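You operate a simulated robot arm through the tools that you are given. There is no shell and no other tool.

You run a simulated robot arm. Do the job below in one go: nothing can be reset, and whatever is moved stays where it is left.

Task
Run the paper back, zero the counter, then pull off about 25 cm.
Fine: free the brake first and set it again at the end.

Only the result counts: the job must be done as asked and must still hold three seconds after the hand-in. Knocking over, shifting, dropping, spilling or breaking anything else fails it.

Robot
A 7-joint arm with a two-finger parallel gripper, fixed in place. Base frame: the origin is at the foot of the arm, x ahead of it, y to its left, z up. Lengths are in m, angles in degrees, forces in N, time in s.
Its first joint turns from -166.0 to 166.0 degrees. Payload 1.57 kg.
The TCP is the grasp point between the finger pads, 0.03 m short of the fingertips. In the tool frame z runs along the fingers and y along their closing line. Largest opening 0.11 m; finger width 0.024, thickness 0.012; the body of the gripper, 0.048 by 0.112 m, starts 0.078 m behind the TCP.
Orientation is that of the tool frame in the base frame, as [roll, pitch, yaw] about the fixed x, y, z axes, in that order (R = Rz(yaw) Ry(pitch) Rx(roll)). With the fingers straight down and closing along the base's y, the tool's x points along the base's -x, its y along +y and its z along -z.

Tools
- The arm moves only by the tool send_rows. Its argument "deltas" is text: rows parted by semicolons, each of 7 numbers parted by spaces: the opening, from 0 (shut) to 1 (fully open), then the shift along the base's x, y, z in m, then the turn, a rotation vector about the base's x, y, z in degrees. In form: jaw x y z wx wy wz; .... A call has 1 to 20 rows; each row is the pose to reach, as a shift and turn from the pose commanded when the call began. Each row takes 0.2 s and may step no farther than 0.05 m and 8.6 degrees from the row before; otherwise, or with a gripper value out of range, the whole call is refused. Where a pose cannot be reached the arm comes as near as it can. A force on the tool above 50 N (or 10 N above the force at the start of the call, whichever is more), or a blocked arm, ends the call early, and 0.2 s more pass. The fingers move at their own pace (about 0.108 m/s each) and stop on an object; they squeeze with about 42 N. The grip force told is the motor's: it shows also when the fingers shut on nothing. Time passes only in rows, and 0.2 s behind the last, so rows that repeat a pose let the fingers close. It gives the time, the measured TCP pose, the force on the tool (base axes), the opening and the grip force at its end, in the units of the frame above (readings bear some noise), with the torque about the TCP (base axes, N m) and any sound that the robot's microphone picked up.
- Cameras (640 x 400 px; columns grow to the right, rows downward): "scene" is fixed at [0.0279, -0.4972, 1.4579]; the picture's right is [0.21, -0.98, 0.00], its down [-0.73, -0.16, -0.67] and it looks along [0.65, 0.14, -0.75] (base axes); focal length 214 px, centre (320, 200). "wrist" rides on the gripper at [0.07, 0.016, -0.141] in the tool frame; the picture's right is [-0.23, 0.97, 0.00], its down [-0.86, -0.20, -0.48] and it looks along [-0.47, -0.11, 0.88] (tool axes); focal length 222 px, centre (320, 200). There is no depth. A picture from a camera that has moved, and an enlarged one, comes with that camera's place and axes in the base frame and with its lens. The place of the scene camera against the robot may be out by one fixed shift of up to 0.025 m in any direction.
- get_image(camera): a new picture of that camera. The clock stands still meanwhile.
- slide_trunk(by): slides the trunk up (or, below 0, down) by that many m; the arm rides with it, the base frame stays. It gives what a move gives, with no picture.
- zoom(camera, box): a new picture of the part [left, top, right, bottom] of that camera's present view, enlarged. The clock stands still meanwhile.
- hand_in(): hands the job in; it is judged then, once.

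Nothing tells you positions but the pictures and the camera data. Unless the task says otherwise, let go and move clear before handing in.

The tools are called after ">>>" as a command line: name --argument value ..., lists and objects as JSON in quotes. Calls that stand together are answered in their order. send_rows: Moves the arm, as the interface text tells. Its arguments: {"type":"object","properties":{"deltas":{"type":"string"}},"required":["deltas"]} The other tools are called the same way: slide_trunk (by) slides the trunk up or down; get_image (camera) takes a picture; zoom (camera, box) takes an enlarged picture of a part of a camera's view; hand_in () hands the job in.

At the start:

```text
t: 0.0
eef_pos: [0.3795, -0.3735, 1.2479]
tcp_rot: [-180.0, 0.0, 179.9]
contact_force: [-0.8, 0.1, 0.3]
ft_torque: [-0.02, -0.02, 0.0]
gripper_width: 0.1102
grip_force: 0.1
trunk travel left (down, up): [-0.5, 0.11]
```

scene: 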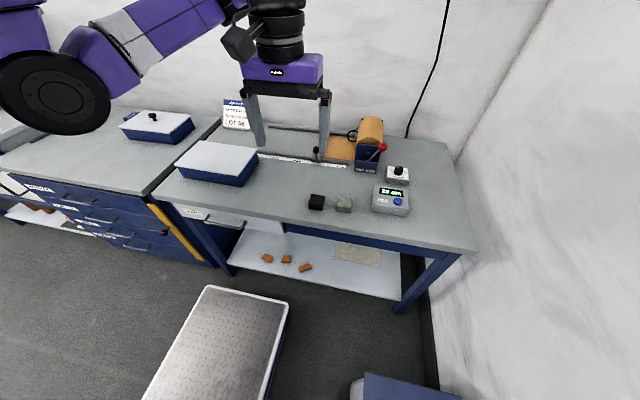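
wrist: 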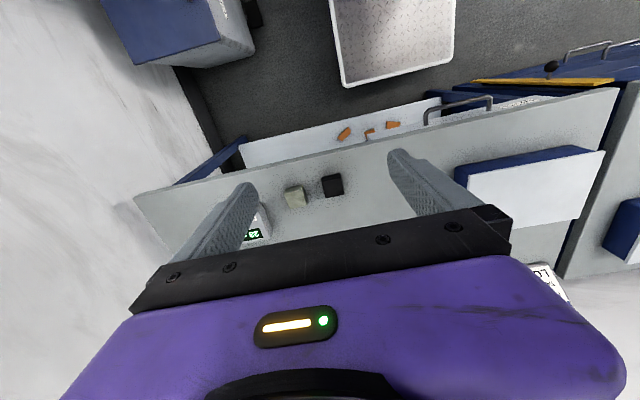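

I see a workbench with a paper roll dispenser (orange/brown roll, red-knobbed lever), a counter box with a green display and blue button, and another small box with a black knob. I'll zoom in to examine them before moving.

>>> zoom --camera "scene" --box '[300, 100, 430, 225]'

>>> zoom --camera "scene" --box '[220, 90, 350, 170]'

>>> zoom --camera "scene" --box '[360, 150, 430, 220]'

>>> zoom --camera "scene" --box '[150, 90, 480, 300]'

```text
3.20 times, centred on (365, 162) of scene
camera zoom: at [0.0279, -0.4972, 1.4579], right [0.21, -0.98, 0.0], down [-0.73, -0.16, -0.67], along [0.65, 0.14, -0.75], focal length 686 px, centre (176, 320)
```

zoom: 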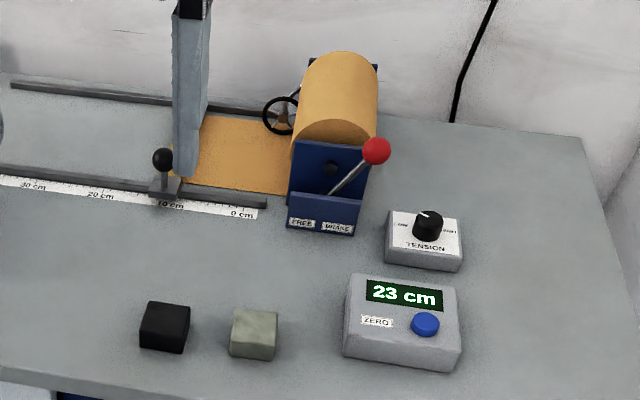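

```text
4.92 times, centred on (285, 130) of scene
camera zoom: at [0.0279, -0.4972, 1.4579], right [0.21, -0.98, 0.0], down [-0.73, -0.16, -0.67], along [0.65, 0.14, -0.75], focal length 1056 px, centre (492, 545)
```

zoom: 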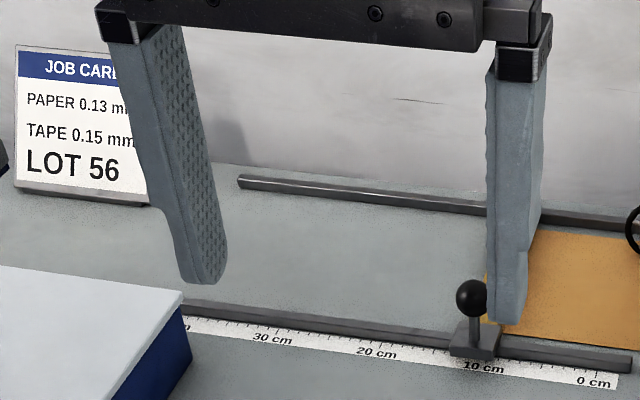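

```text
5.71 times, centred on (395, 185) of scene
camera zoom: at [0.0279, -0.4972, 1.4579], right [0.21, -0.98, 0.0], down [-0.73, -0.16, -0.67], along [0.65, 0.14, -0.75], focal length 1226 px, centre (-109, 286)
```

zoom: 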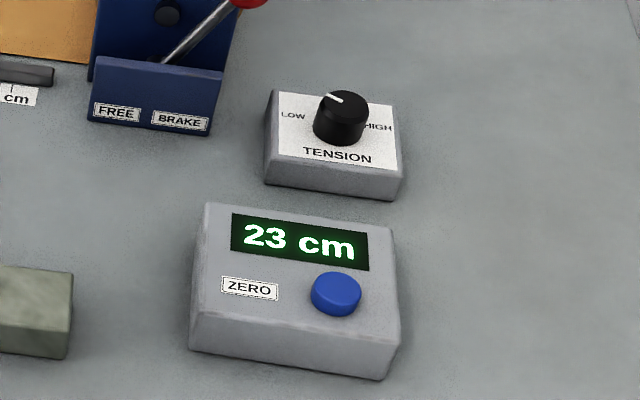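

```text
1.90 times, centred on (315, 195) of scene
camera zoom: at [0.0279, -0.4972, 1.4579], right [0.21, -0.98, 0.0], down [-0.73, -0.16, -0.67], along [0.65, 0.14, -0.75], focal length 408 px, centre (330, 210)
```

zoom: 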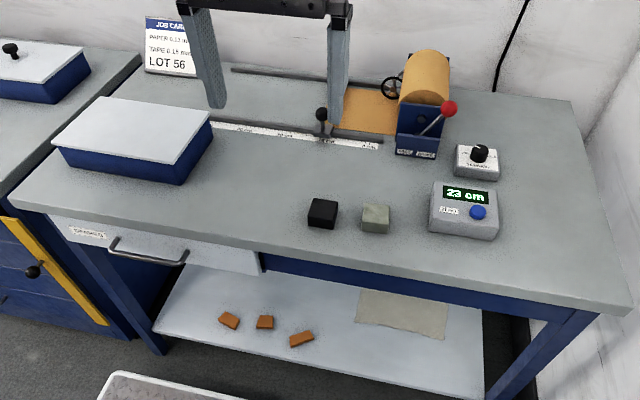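

The machine is a roll stand with a brake lever (FREE on the left, BRAKE on the right), a slider with a ball knob on a rail marked in cm, a counter (23 cm, ZERO button) and a tension knob. I take the bench top to be at about z 0.79 m and the stand near x 0.85, y -0.54. I'll tilt the wrist camera forward to get a better look and triangulate.

>>> send_rows --deltas "1 0.034 -0.016 -0.01 0 -6 0; 1 0.068 -0.032 -0.02 0 -12 0; 1 0.102 -0.048 -0.03 0 -18 0; 1 0.136 -0.064 -0.04 0 -24 0; 1 0.17 -0.08 -0.05 0 -30 0"

>>> get_image --camera "wrist"

>>> get_image --camera "scene"

```text
t: 1.2
eef_pos: [0.5517, -0.4541, 1.199]
tcp_rot: [180.0, 30.1, -179.9]
contact_force: [0.0, -0.2, 0.4]
ft_torque: [-0.01, 0.03, 0.0]
gripper_width: 0.1099
grip_force: 0.1
trunk travel left (down, up): [-0.5, 0.11]
```

```text
taken
camera wrist: at [0.4211, -0.4381, 1.2867], right [0.2, 0.97, 0.11], down [0.5, -0.2, 0.84], along [0.84, -0.11, -0.53], focal length 222 px, centre (320, 200)
```

wrist: 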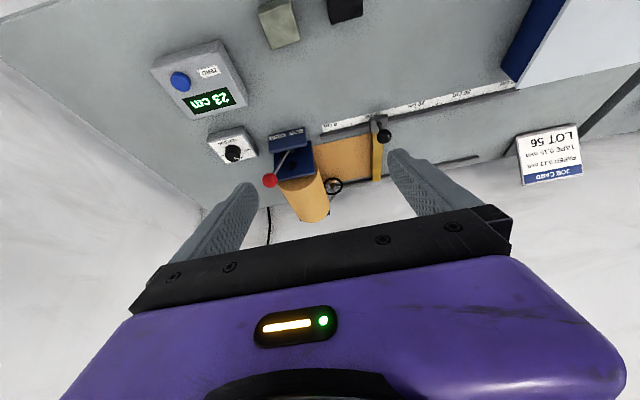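

```text
taken
```

scene: 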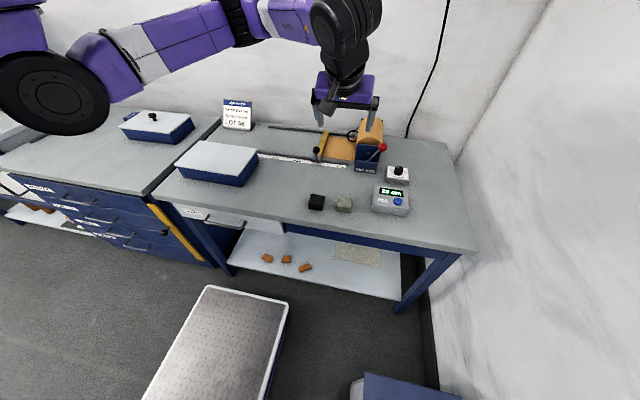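

Now the machine is in both views. I'll zoom in on both cameras to see how the slider, the small wheel and the brake are built.

>>> zoom --camera "wrist" --box '[240, 70, 440, 230]'

>>> zoom --camera "wrist" --box '[240, 110, 360, 230]'

>>> zoom --camera "scene" --box '[260, 110, 400, 200]'

>>> zoom --camera "wrist" --box '[140, 30, 300, 200]'

```text
2.50 times, centred on (340, 150) of wrist
camera zoom: at [0.4211, -0.4381, 1.2867], right [0.2, 0.97, 0.11], down [0.5, -0.2, 0.84], along [0.84, -0.11, -0.53], focal length 555 px, centre (270, 325)
```

zoom: 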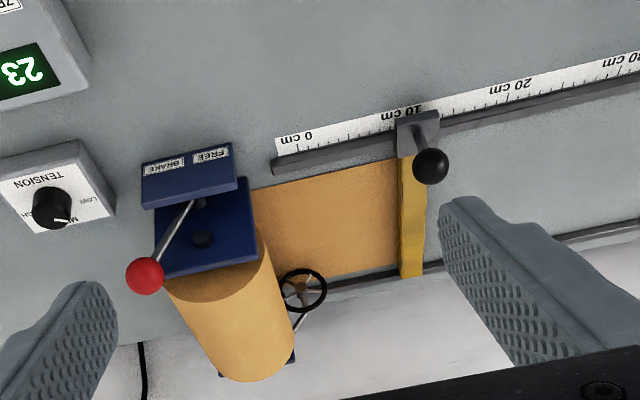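

```text
3.33 times, centred on (300, 170) of wrist
camera zoom: at [0.4211, -0.4381, 1.2867], right [0.2, 0.97, 0.11], down [0.5, -0.2, 0.84], along [0.84, -0.11, -0.53], focal length 740 px, centre (387, 300)
```

zoom: 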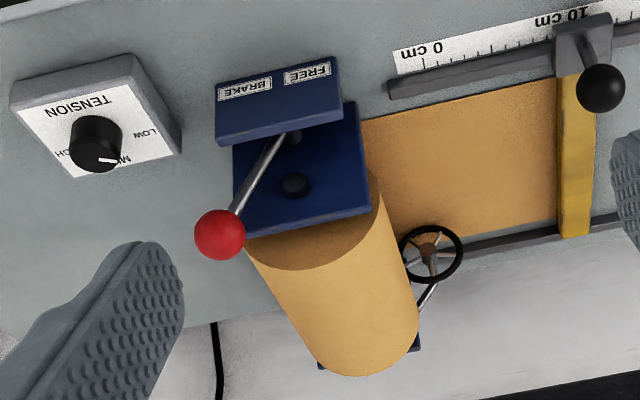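

```text
4.44 times, centred on (330, 155) of scene
camera zoom: at [0.0279, -0.4972, 1.4579], right [0.21, -0.98, 0.0], down [-0.73, -0.16, -0.67], along [0.65, 0.14, -0.75], focal length 953 px, centre (276, 400)
```

zoom: 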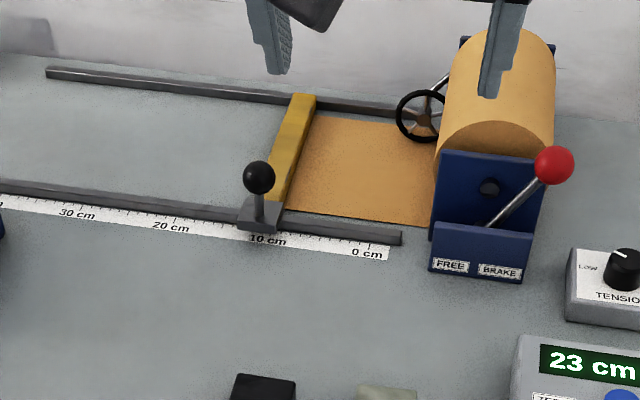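

```text
2.35 times, centred on (220, 115) of wrist
camera zoom: at [0.4211, -0.4381, 1.2867], right [0.2, 0.97, 0.11], down [0.5, -0.2, 0.84], along [0.84, -0.11, -0.53], focal length 523 px, centre (555, 400)
```

zoom: 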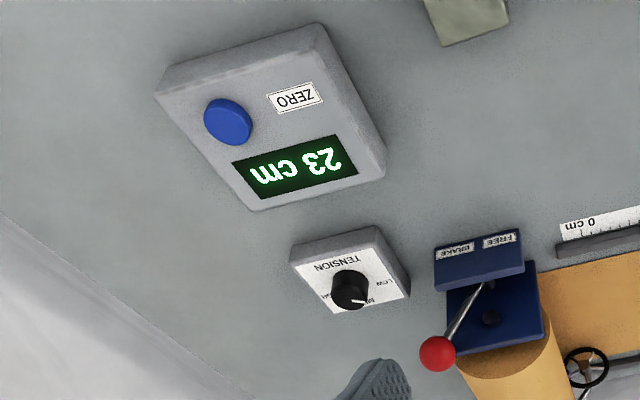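

From the ruler marks and two wrist views I get the bench top at z ≈ 0.855, ruler 0 near (0.787, -0.435) and the slider ball near (0.799, -0.324, 0.918). The red brake ball is near (0.808, -0.594, 0.963) and the blue ZERO button near (0.584, -0.657, 0.909). Next I move closer to the brake lever for a second look and to check my reach.

>>> send_rows --deltas "1 0.024 -0.03 -0.017 0 2.1 0; 1 0.048 -0.06 -0.034 0 4.2 0; 1 0.072 -0.09 -0.051 0 6.3 0; 1 0.096 -0.12 -0.068 0 8.4 0; 0.8 0.12 -0.15 -0.085 0 10.5 0; 0.8 0.145 -0.18 -0.102 0 12.6 0; 0.8 0.17 -0.2065 -0.118 0 15 0"

>>> get_image --camera "wrist"

>>> get_image --camera "scene"

```text
t: 2.8
eef_pos: [0.7065, -0.6441, 1.0816]
tcp_rot: [-179.9, 15.1, 179.7]
contact_force: [-1.8, -1.3, 0.7]
ft_torque: [0.05, -0.16, 0.0]
gripper_width: 0.0879
grip_force: 0.0
out of reach, approached as far as the arm can: row 7
trunk travel left (down, up): [-0.5, 0.11]
```

```text
taken
camera wrist: at [0.6034, -0.6267, 1.2005], right [0.23, 0.97, 0.06], down [0.7, -0.2, 0.69], along [0.68, -0.11, -0.73], focal length 222 px, centre (320, 200)
```

wrist: 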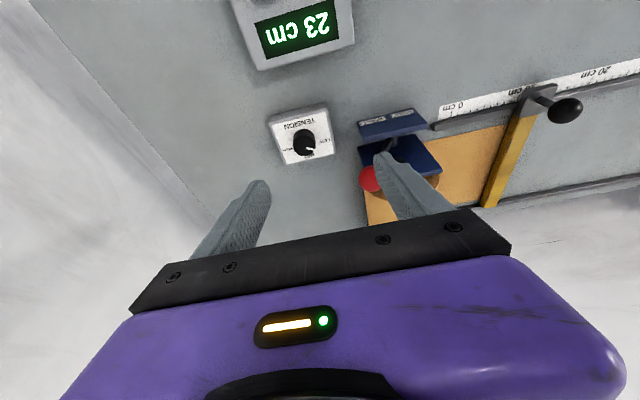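

```text
taken
```

scene: 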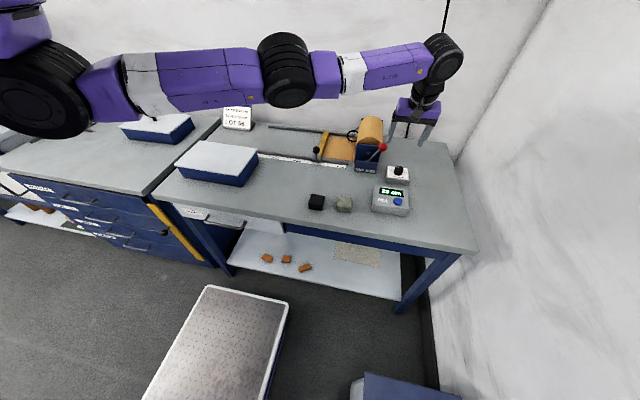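

The brake ball is near (0.805, -0.59, 0.965), just beyond my reach with the trunk this high because the arm is stretched almost flat. I'll back off a little, lower the trunk, and tilt the tool outward.

>>> send_rows --deltas "0.8 -0.03 0.03 0.02 0 0 0; 0.8 -0.06 0.06 0.04 0 0 0; 0.8 -0.09 0.09 0.06 0 0 0"

>>> slide_trunk --by -0.12

```text
t: 3.6
eef_pos: [0.6205, -0.5489, 1.1418]
tcp_rot: [179.9, 15.1, -179.9]
contact_force: [-0.3, -1.0, 0.2]
ft_torque: [0.02, -0.01, 0.03]
gripper_width: 0.088
grip_force: 0.1
trunk travel left (down, up): [-0.5, 0.11]
```

```text
t: 5.1
eef_pos: [0.6203, -0.5478, 1.0226]
tcp_rot: [-180.0, 15.0, 180.0]
contact_force: [-0.2, -1.3, 0.7]
ft_torque: [0.02, 0.01, 0.02]
gripper_width: 0.0882
grip_force: 0.0
trunk travel left (down, up): [-0.38, 0.23]
```

>>> get_image --camera "wrist"

>>> zoom --camera "wrist" --box '[260, 90, 420, 220]'

>>> get_image --camera "scene"

```text
taken
camera wrist: at [0.5172, -0.5337, 1.1419], right [0.22, 0.97, 0.06], down [0.7, -0.2, 0.68], along [0.68, -0.11, -0.73], focal length 222 px, centre (320, 200)
```

wrist: 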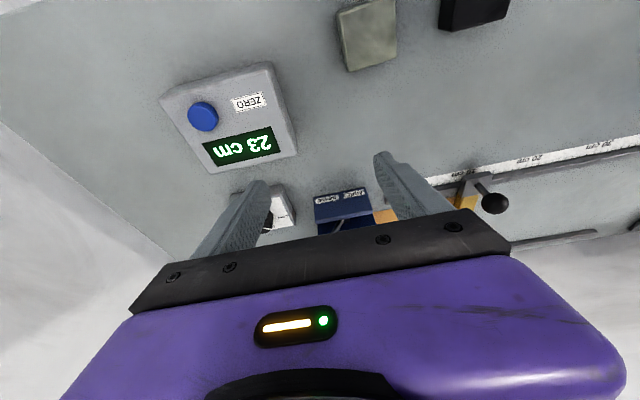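

```text
3.08 times, centred on (340, 155) of wrist
camera zoom: at [0.5172, -0.5337, 1.1419], right [0.22, 0.97, 0.06], down [0.7, -0.2, 0.68], along [0.68, -0.11, -0.73], focal length 684 px, centre (258, 338)
```

zoom: 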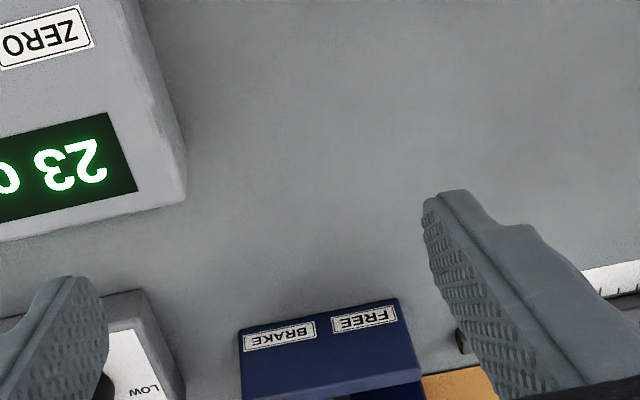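

```text
taken
```

scene: 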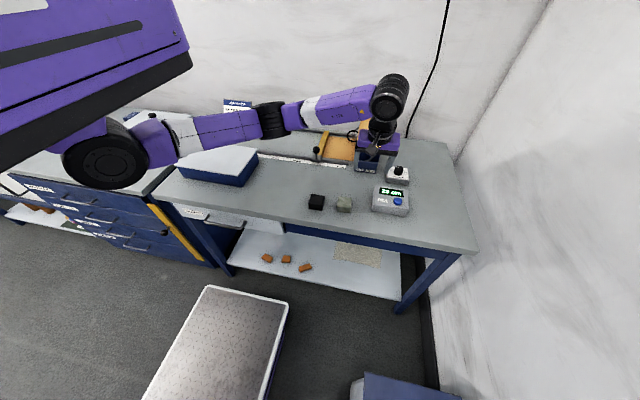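

>>> send_rows --deltas "0.8 0.03 -0.01 0.02 0 -4 0; 0.8 0.06 -0.02 0.03 0 -8 0; 0.8 0.1 -0.03 0.03 0 -12 0; 0.8 0.14 -0.042 0.03 0 -15 0"

>>> get_image --camera "wrist"

>>> zoom --camera "scene" --box '[320, 90, 440, 190]'

```text
t: 6.1
eef_pos: [0.7613, -0.5924, 1.0515]
tcp_rot: [-180.0, 30.0, 179.9]
contact_force: [-0.2, 0.6, -0.5]
ft_torque: [0.05, 0.0, -0.02]
gripper_width: 0.0878
grip_force: 0.0
trunk travel left (down, up): [-0.38, 0.23]
```

```text
taken
camera wrist: at [0.6303, -0.5771, 1.1398], right [0.2, 0.97, 0.11], down [0.5, -0.2, 0.84], along [0.84, -0.11, -0.53], focal length 222 px, centre (320, 200)
```

wrist: 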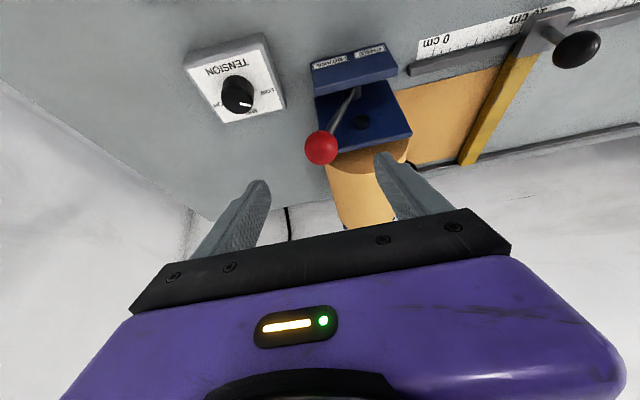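

```text
4.00 times, centred on (380, 140) of scene
camera zoom: at [0.0279, -0.4972, 1.4579], right [0.21, -0.98, 0.0], down [-0.73, -0.16, -0.67], along [0.65, 0.14, -0.75], focal length 858 px, centre (80, 440)
```

zoom: 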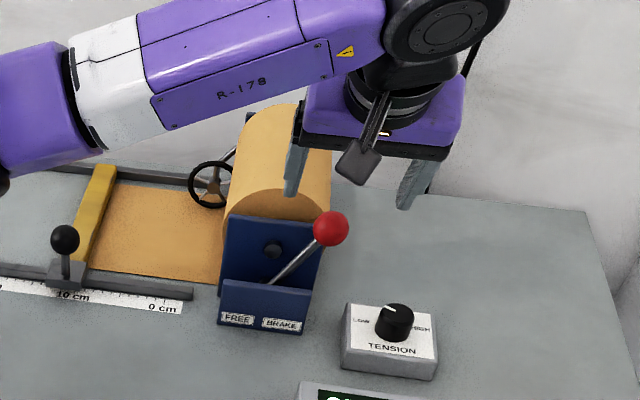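

The reach works with a 30° outward tilt. From the new pair of views the brake ball is at (0.790, -0.589, 0.980) with radius about 16 mm, and the slider ball at (0.788, -0.327, 0.929). I'll lower the open fingers around the brake ball, narrow them slightly, and check.

>>> send_rows --deltas "0.8 0.01 0.003 -0.02 0 0 0; 0.8 0.015 0.003 -0.042 0 0 0; 0.8 0.0195 0.003 -0.0635 0 0 0; 0.8 0.0195 0.003 -0.0635 0 0 0"

>>> get_image --camera "wrist"

>>> zoom --camera "scene" --box '[320, 90, 440, 190]'

```text
t: 7.1
eef_pos: [0.7805, -0.5878, 0.9898]
tcp_rot: [-180.0, 30.0, -179.9]
contact_force: [0.1, -0.3, -0.1]
ft_torque: [-0.02, 0.03, -0.03]
gripper_width: 0.088
grip_force: 0.1
trunk travel left (down, up): [-0.38, 0.23]
```

```text
taken
camera wrist: at [0.649, -0.573, 1.0767], right [0.2, 0.97, 0.11], down [0.5, -0.2, 0.84], along [0.84, -0.11, -0.53], focal length 222 px, centre (320, 200)
```

wrist: 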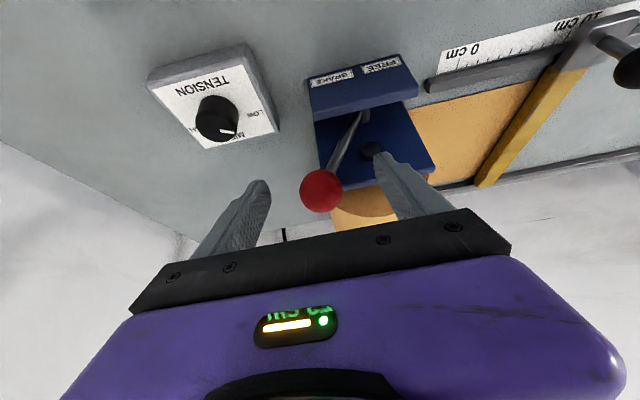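

```text
4.00 times, centred on (380, 140) of scene
camera zoom: at [0.0279, -0.4972, 1.4579], right [0.21, -0.98, 0.0], down [-0.73, -0.16, -0.67], along [0.65, 0.14, -0.75], focal length 858 px, centre (80, 440)
```

zoom: 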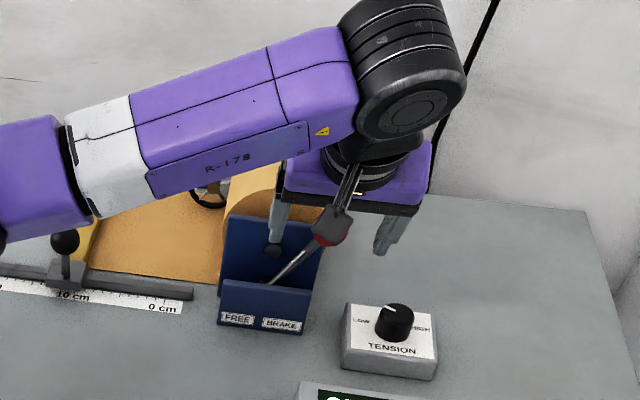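

The ball sits centred between the fingers. I'll narrow them into a loose cage and sweep the lever over towards FREE along its arc.

>>> send_rows --deltas "0.42 0 0 0 0 0 0; 0.42 0 0 0 0 0 0; 0.42 0 0.01 0.003 0 0 0; 0.42 0 0.02 0.007 0 0 0; 0.42 0 0.03 0.01 0 0 0; 0.42 0 0.04 0.012 0 0 0; 0.42 0 0.05 0.013 0 0 0; 0.42 0 0.06 0.013 0 0 0; 0.42 0 0.07 0.012 0 0 0; 0.42 0 0.08 0.01 0 0 0; 0.42 0 0.09 0.007 0 0 0; 0.42 0 0.1 0.003 0 0 0; 0.42 0 0.106 0 0 0 0"

>>> get_image --camera "wrist"

>>> zoom --camera "scene" --box '[320, 90, 440, 190]'

```text
t: 9.9
eef_pos: [0.7787, -0.4843, 0.9906]
tcp_rot: [-180.0, 30.0, -179.9]
contact_force: [-0.1, -4.7, 0.4]
ft_torque: [-0.04, -0.04, -0.03]
gripper_width: 0.0494
grip_force: 2.0
trunk travel left (down, up): [-0.38, 0.23]
```

```text
taken
camera wrist: at [0.6491, -0.4672, 1.0778], right [0.2, 0.97, 0.11], down [0.5, -0.2, 0.84], along [0.84, -0.11, -0.53], focal length 222 px, centre (320, 200)
```

wrist: 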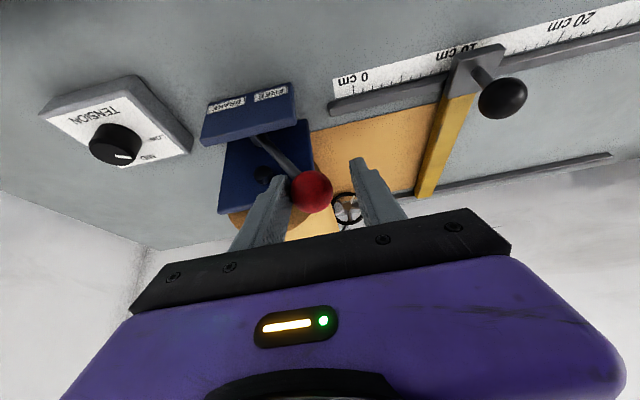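

```text
4.00 times, centred on (380, 140) of scene
camera zoom: at [0.0279, -0.4972, 1.4579], right [0.21, -0.98, 0.0], down [-0.73, -0.16, -0.67], along [0.65, 0.14, -0.75], focal length 858 px, centre (80, 440)
```

zoom: 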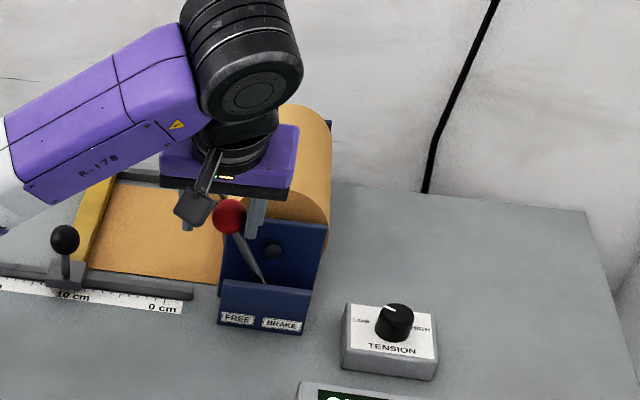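

The lever has swung over to the left. I'll push a little farther to make sure it's against its stop.

>>> send_rows --deltas "0.42 0 0.004 -0.002 0 0 0; 0.42 0 0.008 -0.004 0 0 0; 0.42 0 0.012 -0.006 0 0 0"

>>> get_image --camera "wrist"

```text
t: 10.7
eef_pos: [0.7775, -0.4733, 0.9862]
tcp_rot: [-179.6, 30.3, 180.0]
contact_force: [-7.0, -22.7, 25.8]
ft_torque: [-1.49, -0.08, -0.47]
gripper_width: 0.0666
grip_force: 11.3
trunk travel left (down, up): [-0.38, 0.23]
```

```text
taken
camera wrist: at [0.6477, -0.4569, 1.0741], right [0.2, 0.97, 0.11], down [0.5, -0.2, 0.85], along [0.84, -0.12, -0.52], focal length 222 px, centre (320, 200)
```

wrist: 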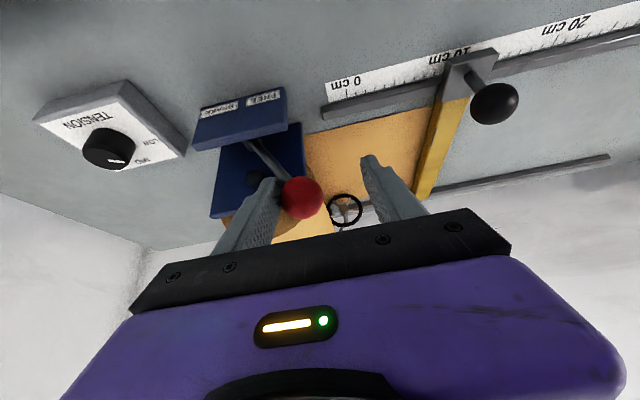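

The lever is hard against its FREE stop (about 23 N of reaction, ball at y ≈ -0.49). I'll ease off, open the fingers, lift clear and straighten the tool.

>>> send_rows --deltas "0.42 0 -0.006 0.003 0 0 0; 0.6 0 -0.012 0.006 0 0 0; 0.65 0 -0.015 0.006 0 0 0; 0.65 -0.005 -0.015 0.04 0 0 0; 0.65 -0.01 -0.015 0.08 0 0 0; 0.65 -0.015 -0.015 0.12 0 0 0; 0.65 -0.015 0.015 0.13 0 8 0; 0.65 -0.015 0.055 0.13 0 16 0; 0.65 -0.015 0.095 0.13 0 24 0; 0.65 -0.015 0.135 0.13 0 30 0"

>>> get_image --camera "wrist"

>>> zoom --camera "scene" --box '[300, 90, 440, 220]'

```text
t: 12.9
eef_pos: [0.7633, -0.3351, 1.1121]
tcp_rot: [-179.9, 0.0, 179.8]
contact_force: [0.6, -0.5, -0.3]
ft_torque: [0.07, 0.0, -0.01]
gripper_width: 0.0713
grip_force: 0.2
trunk travel left (down, up): [-0.38, 0.23]
```

```text
taken
camera wrist: at [0.695, -0.3203, 1.2549], right [0.23, 0.97, 0.0], down [0.86, -0.2, 0.48], along [0.46, -0.11, -0.88], focal length 222 px, centre (320, 200)
```

wrist: 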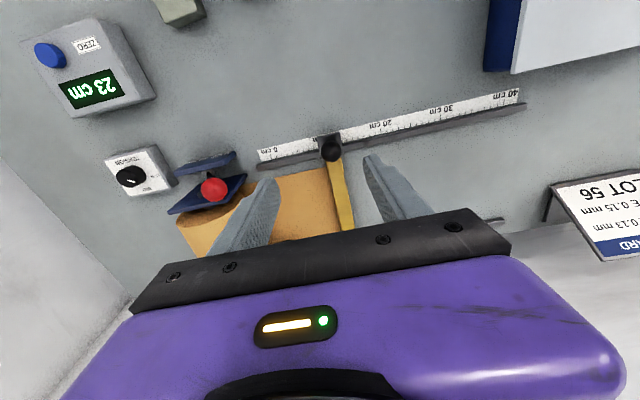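

```text
3.08 times, centred on (370, 155) of scene
camera zoom: at [0.0279, -0.4972, 1.4579], right [0.21, -0.98, 0.0], down [-0.73, -0.16, -0.67], along [0.65, 0.14, -0.75], focal length 660 px, centre (166, 338)
```

zoom: 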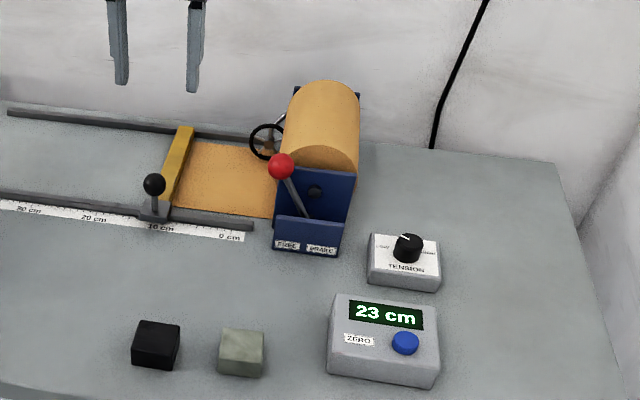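

>>> zoom --camera "wrist" --box '[240, 80, 440, 200]'

>>> zoom --camera "wrist" --box '[20, 20, 180, 120]'

```text
3.20 times, centred on (340, 140) of wrist
camera zoom: at [0.695, -0.3203, 1.2549], right [0.23, 0.97, 0.0], down [0.86, -0.2, 0.48], along [0.46, -0.11, -0.88], focal length 711 px, centre (256, 392)
```

zoom: 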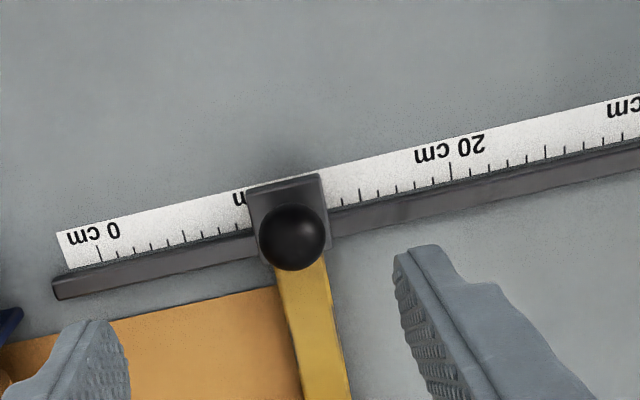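

```text
4.00 times, centred on (100, 70) of wrist
camera zoom: at [0.695, -0.3203, 1.2549], right [0.23, 0.97, 0.0], down [0.86, -0.2, 0.48], along [0.46, -0.11, -0.88], focal length 888 px, centre (1200, 720)
```

zoom: 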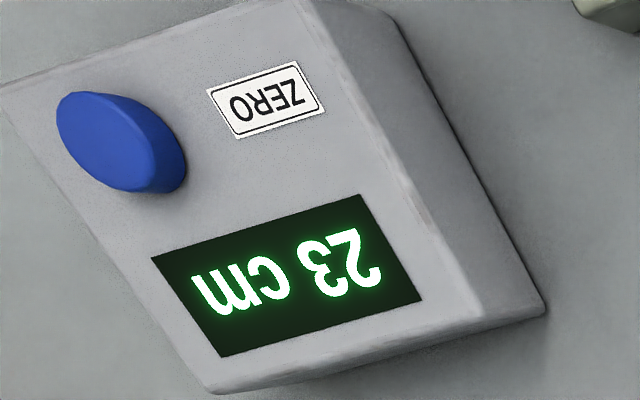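

The brake lever stays at FREE, and the slider sits at about 10.7 cm on the ruler. I'll lean the tool so its body stays away from the lever, then lower it over the slider's ball at (0.789, -0.326, 0.929).

>>> send_rows --deltas "0.65 0.007 0.009 -0.028 -5 0 0; 0.65 0.013 0.018 -0.056 -10 0 0; 0.65 0.02 0.027 -0.084 -15 0 0; 0.65 0.0257 0.0351 -0.1117 -20 0 0; 0.65 0.0257 0.0351 -0.1117 -20 0 0"

>>> get_image --camera "wrist"

>>> zoom --camera "scene" --box '[260, 90, 400, 190]'

```text
t: 14.1
eef_pos: [0.7895, -0.2993, 1.0003]
tcp_rot: [-160.0, 0.0, -179.8]
contact_force: [-0.2, 0.0, -0.2]
ft_torque: [0.01, 0.0, -0.02]
gripper_width: 0.0712
grip_force: 0.1
trunk travel left (down, up): [-0.38, 0.23]
```

```text
taken
camera wrist: at [0.7211, -0.2367, 1.1287], right [0.23, 0.92, -0.33], down [0.85, -0.02, 0.52], along [0.47, -0.4, -0.79], focal length 222 px, centre (320, 200)
```

wrist: 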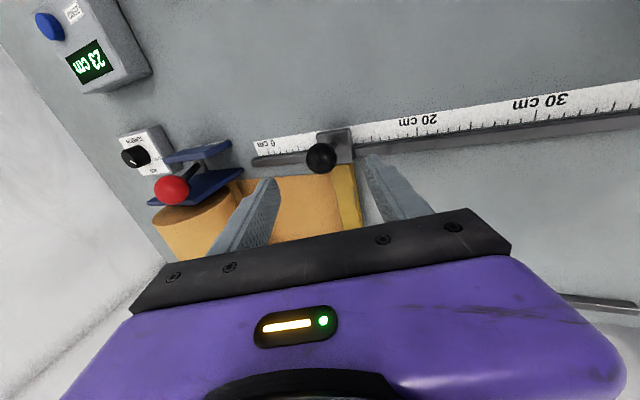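

```text
4.00 times, centred on (330, 140) of scene
camera zoom: at [0.0279, -0.4972, 1.4579], right [0.21, -0.98, 0.0], down [-0.73, -0.16, -0.67], along [0.65, 0.14, -0.75], focal length 858 px, centre (280, 440)
```

zoom: 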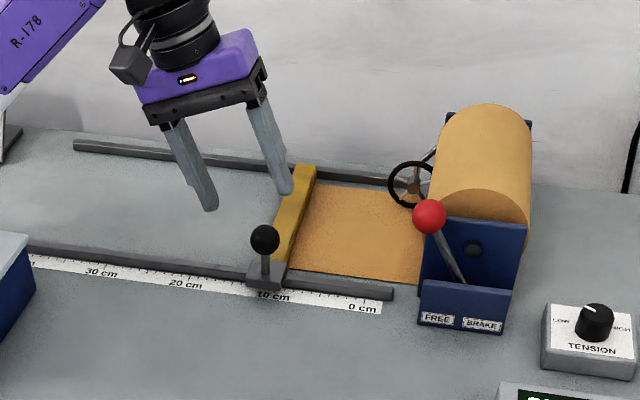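

>>> send_rows --deltas "0.65 0 -0.007 -0.019 0 0 0; 0.65 0 -0.014 -0.038 0 0 0; 0.65 0 -0.0205 -0.0564 0 0 0; 0.65 0 -0.0205 -0.0564 0 0 0"

>>> get_image --camera "wrist"

>>> zoom --camera "scene" --box '[260, 90, 400, 190]'

```text
t: 15.1
eef_pos: [0.7918, -0.3201, 0.9592]
tcp_rot: [-160.0, 1.3, -179.7]
contact_force: [-0.1, 0.1, -0.1]
ft_torque: [0.03, 0.02, -0.02]
gripper_width: 0.0714
grip_force: 0.0
trunk travel left (down, up): [-0.38, 0.23]
```

```text
taken
camera wrist: at [0.7207, -0.2564, 1.0849], right [0.23, 0.92, -0.33], down [0.84, -0.02, 0.54], along [0.48, -0.4, -0.78], focal length 222 px, centre (320, 200)
```

wrist: 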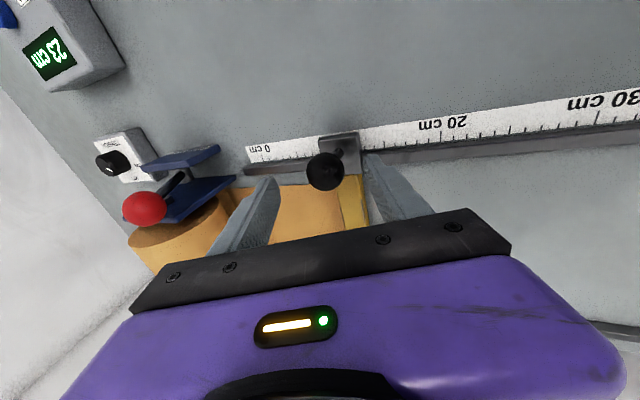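

```text
4.00 times, centred on (330, 140) of scene
camera zoom: at [0.0279, -0.4972, 1.4579], right [0.21, -0.98, 0.0], down [-0.73, -0.16, -0.67], along [0.65, 0.14, -0.75], focal length 858 px, centre (280, 440)
```

zoom: 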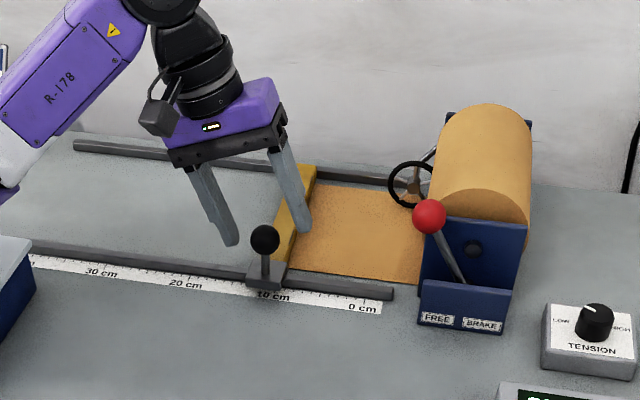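

>>> send_rows --deltas "0.65 0 0 0 0 0 0; 0.65 0 0 0 0 0 0"

```text
t: 15.7
eef_pos: [0.7903, -0.3208, 0.9588]
tcp_rot: [-159.9, 1.2, -179.9]
contact_force: [-0.1, 0.7, 0.8]
ft_torque: [0.02, 0.02, 0.0]
gripper_width: 0.0716
grip_force: 0.2
trunk travel left (down, up): [-0.38, 0.23]
```

>>> get_image --camera "scene"

```text
taken
```

scene: 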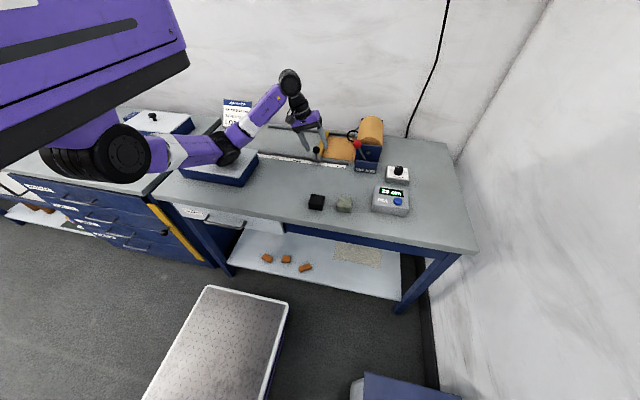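

The arm stopped about 15 mm short with no contact, so I take this as a joint limit with the trunk this low. I'll back out along the finger direction, raise the trunk again and retry.

>>> send_rows --deltas "0.65 0 0.007 0.019 0 0 0; 0.65 0 0.014 0.038 0 0 0; 0.65 0 0.0205 0.0564 0 0 0"

>>> slide_trunk --by 0.12

```text
t: 16.5
eef_pos: [0.7894, -0.3003, 0.997]
tcp_rot: [-160.2, -0.2, 179.9]
contact_force: [0.4, -0.1, -0.2]
ft_torque: [-0.03, 0.01, -0.01]
gripper_width: 0.0715
grip_force: 0.2
trunk travel left (down, up): [-0.38, 0.23]
```

```text
t: 18.0
eef_pos: [0.7918, -0.2999, 1.121]
tcp_rot: [-160.0, 0.0, -179.9]
contact_force: [0.2, 0.4, 0.6]
ft_torque: [0.01, -0.03, 0.04]
gripper_width: 0.0714
grip_force: 0.0
trunk travel left (down, up): [-0.5, 0.11]
```

>>> send_rows --deltas "0.65 0 0 -0.04 0 0 0; 0.65 0 0 -0.08 0 0 0; 0.65 0 0 -0.12 0 0 0; 0.65 0 -0.007 -0.139 0 0 0; 0.65 0 -0.014 -0.158 0 0 0; 0.65 0 -0.0205 -0.1764 0 0 0; 0.65 0 -0.0205 -0.1764 0 0 0"

>>> get_image --camera "wrist"

>>> get_image --camera "scene"

```text
t: 19.6
eef_pos: [0.7893, -0.3205, 0.9452]
tcp_rot: [-160.0, -0.1, 179.9]
contact_force: [0.0, 0.5, -0.3]
ft_torque: [-0.03, -0.01, 0.01]
gripper_width: 0.0713
grip_force: 0.0
trunk travel left (down, up): [-0.5, 0.11]
```

```text
taken
camera wrist: at [0.7202, -0.2586, 1.0727], right [0.23, 0.92, -0.33], down [0.86, -0.02, 0.52], along [0.47, -0.4, -0.79], focal length 222 px, centre (320, 200)
```

wrist: 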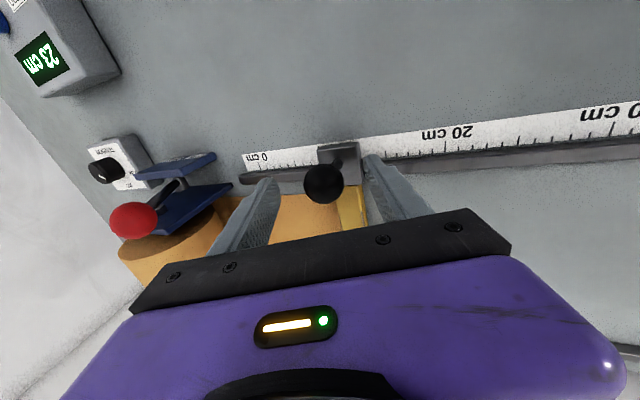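

```text
taken
```

scene: 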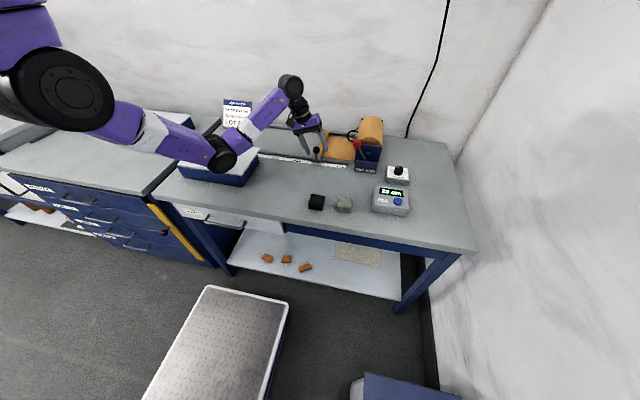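

The pose is reached now and the ball sits between the fingers. The elbow hangs roughly 8–10 cm above the blue box, so I'll watch it. Closing on the ball.

>>> send_rows --deltas "0.3 0 0 0 0 0 0; 0.2 0 0 0 0 0 0; 0 0 0 0 0 0 0; 0 0 0 0 0 0 0"

>>> zoom --camera "wrist" --box '[220, 100, 440, 240]'

>>> zoom --camera "scene" --box '[260, 90, 400, 190]'

```text
t: 20.6
eef_pos: [0.7886, -0.3223, 0.9443]
tcp_rot: [-160.2, -0.1, 180.0]
contact_force: [1.2, -0.5, -6.9]
ft_torque: [0.04, -0.05, 0.04]
gripper_width: 0.0311
grip_force: 40.0
trunk travel left (down, up): [-0.5, 0.11]
```

```text
2.86 times, centred on (330, 170) of wrist
camera zoom: at [0.7203, -0.2587, 1.0726], right [0.23, 0.92, -0.33], down [0.86, -0.02, 0.52], along [0.47, -0.4, -0.79], focal length 635 px, centre (291, 286)
```

zoom: 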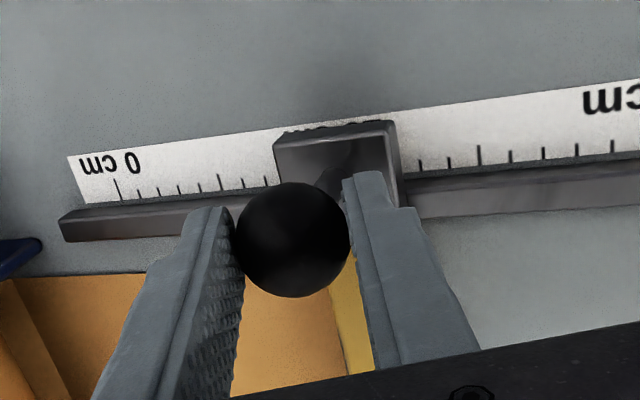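

```text
4.00 times, centred on (330, 140) of scene
camera zoom: at [0.0279, -0.4972, 1.4579], right [0.21, -0.98, 0.0], down [-0.73, -0.16, -0.67], along [0.65, 0.14, -0.75], focal length 858 px, centre (280, 440)
```

zoom: 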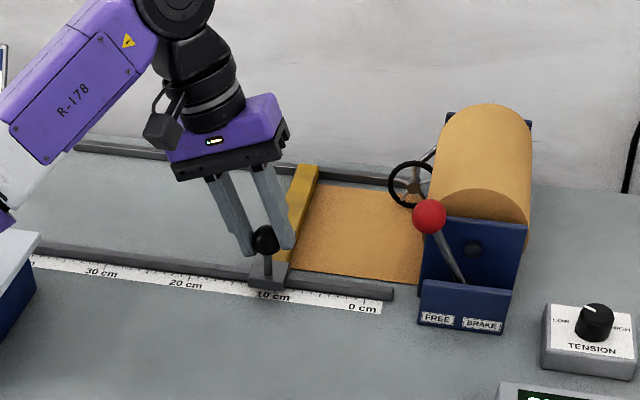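

I have a firm grip on the ball (31 mm). Now I run the slider back towards 0, stopping short at first to check clearance to the lever.

>>> send_rows --deltas "0 0 -0.01 0 0 0 0; 0 0 -0.025 0 0 0 0; 0 0 -0.04 0 0 0 0; 0 0 -0.055 0 0 0 0; 0 0 -0.07 0 0 0 0; 0 0 -0.08 0 0 0 0; 0 0 -0.085 0 0 0 0"

>>> get_image --camera "wrist"

>>> zoom --camera "scene" --box '[300, 90, 440, 220]'

```text
t: 22.2
eef_pos: [0.7902, -0.4053, 0.945]
tcp_rot: [-160.2, -0.3, 179.9]
contact_force: [-14.6, 0.4, -11.2]
ft_torque: [0.1, 0.67, -0.19]
gripper_width: 0.0316
grip_force: 39.8
trunk travel left (down, up): [-0.5, 0.11]
```

```text
taken
camera wrist: at [0.7207, -0.3429, 1.0728], right [0.23, 0.92, -0.33], down [0.86, -0.03, 0.52], along [0.46, -0.4, -0.79], focal length 222 px, centre (320, 200)
```

wrist: 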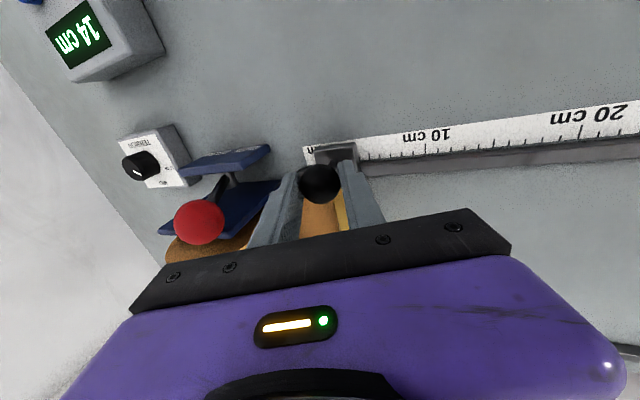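

```text
3.08 times, centred on (370, 155) of scene
camera zoom: at [0.0279, -0.4972, 1.4579], right [0.21, -0.98, 0.0], down [-0.73, -0.16, -0.67], along [0.65, 0.14, -0.75], focal length 660 px, centre (166, 338)
```

zoom: 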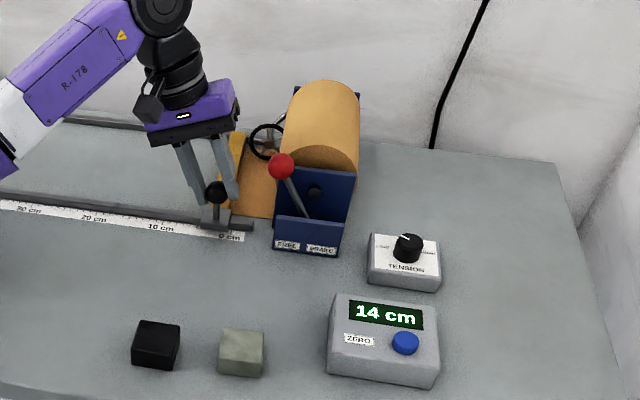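

The counter ran down to 14 cm and the lever is clear. I'll creep the rest of the way until I feel the end stop.

>>> send_rows --deltas "0 -0.002 -0.005 0 0 0 0; 0 -0.003 -0.01 0 0 0 0; 0 -0.003 -0.014 0 0 0 0; 0 -0.003 -0.018 0 0 0 0"

>>> get_image --camera "wrist"

>>> zoom --camera "scene" --box '[320, 110, 420, 220]'

```text
t: 23.2
eef_pos: [0.7887, -0.4236, 0.945]
tcp_rot: [-160.0, 0.1, -179.7]
contact_force: [13.1, 2.0, -17.4]
ft_torque: [0.15, -0.54, 0.3]
gripper_width: 0.0312
grip_force: 40.0
trunk travel left (down, up): [-0.5, 0.11]
```

```text
taken
camera wrist: at [0.7197, -0.3602, 1.0726], right [0.22, 0.92, -0.33], down [0.85, -0.02, 0.52], along [0.47, -0.4, -0.79], focal length 222 px, centre (320, 200)
```

wrist: 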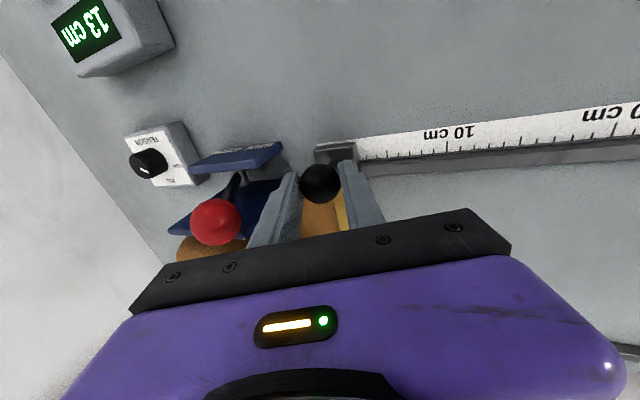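

```text
3.64 times, centred on (370, 165) of scene
camera zoom: at [0.0279, -0.4972, 1.4579], right [0.21, -0.98, 0.0], down [-0.73, -0.16, -0.67], along [0.65, 0.14, -0.75], focal length 780 px, centre (138, 327)
```

zoom: 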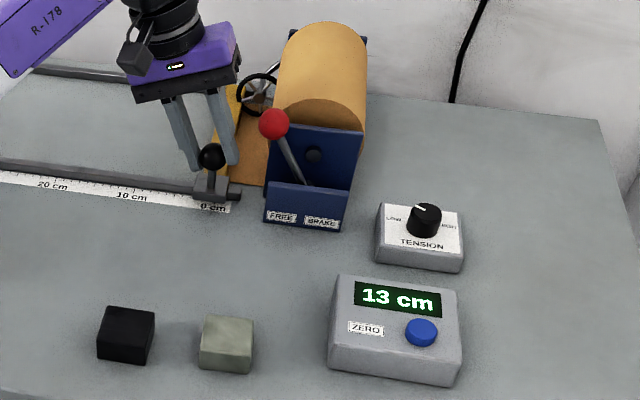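

>>> send_rows --deltas "0 0.0015 -0.002 0.0005 0 0 0; 0 0.0015 -0.004 0.001 0 0 0; 0 0.0015 -0.006 0.001 0 0 0"

>>> zoom --camera "wrist" --box '[260, 110, 440, 230]'

>>> zoom --camera "scene" --box '[320, 110, 420, 220]'

```text
t: 24.0
eef_pos: [0.7902, -0.4292, 0.9451]
tcp_rot: [-160.1, -0.1, -179.8]
contact_force: [11.8, 2.9, -19.6]
ft_torque: [0.2, -0.3, 0.01]
gripper_width: 0.0315
grip_force: 40.2
trunk travel left (down, up): [-0.5, 0.11]
```

```text
3.33 times, centred on (350, 170) of wrist
camera zoom: at [0.7203, -0.366, 1.0731], right [0.23, 0.92, -0.33], down [0.86, -0.02, 0.52], along [0.47, -0.4, -0.79], focal length 740 px, centre (220, 300)
```

zoom: 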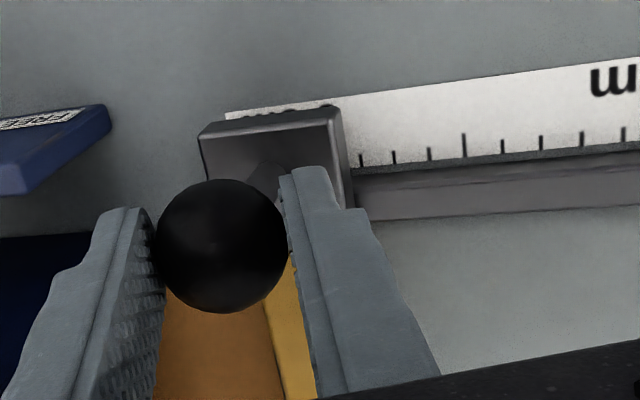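

```text
3.64 times, centred on (370, 165) of scene
camera zoom: at [0.0279, -0.4972, 1.4579], right [0.21, -0.98, 0.0], down [-0.73, -0.16, -0.67], along [0.65, 0.14, -0.75], focal length 780 px, centre (138, 327)
```

zoom: 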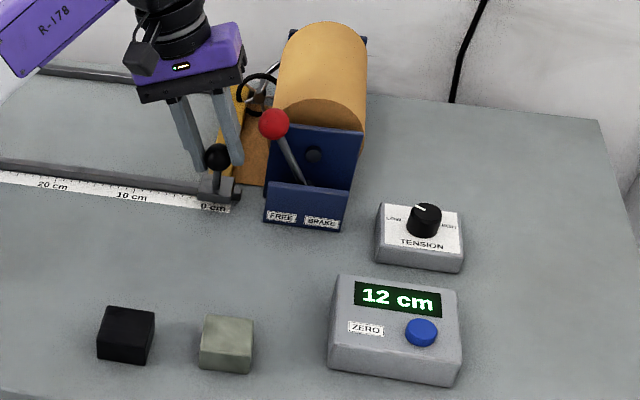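

>>> send_rows --deltas "0 -0.001 -0.002 0.001 0 0 0; 0 -0.001 -0.004 0.001 0 0 0; 0 -0.001 -0.006 0.001 0 0 0; 0 -0.001 -0.006 0.001 0 0 0"

>>> zoom --camera "wrist" --box '[260, 110, 440, 230]'

>>> zoom --camera "scene" --box '[320, 110, 420, 220]'

```text
t: 24.9
eef_pos: [0.7893, -0.4274, 0.946]
tcp_rot: [-160.9, -0.3, -179.6]
contact_force: [0.4, 15.1, 1.5]
ft_torque: [0.63, 0.2, -0.05]
gripper_width: 0.0314
grip_force: 40.0
trunk travel left (down, up): [-0.5, 0.11]
stopped in row 4: the force on the tool passed its limit at 52 N (the readings are from after the stop); the commanded pose is now the measured one
```

```text
3.33 times, centred on (350, 170) of wrist
camera zoom: at [0.7202, -0.3686, 1.0742], right [0.22, 0.92, -0.32], down [0.86, -0.02, 0.51], along [0.47, -0.39, -0.8], focal length 740 px, centre (220, 300)
```

zoom: 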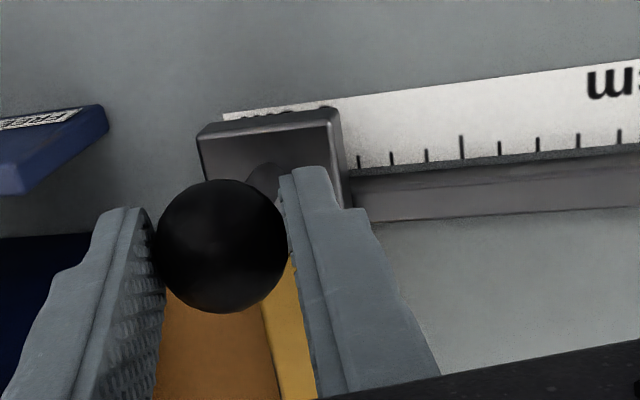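

```text
3.64 times, centred on (370, 165) of scene
camera zoom: at [0.0279, -0.4972, 1.4579], right [0.21, -0.98, 0.0], down [-0.73, -0.16, -0.67], along [0.65, 0.14, -0.75], focal length 780 px, centre (138, 327)
```

zoom: 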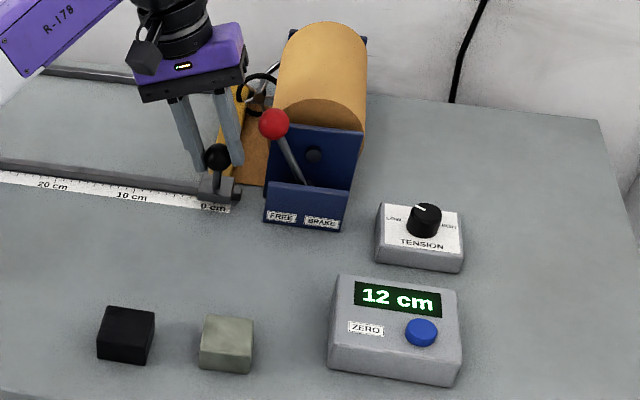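

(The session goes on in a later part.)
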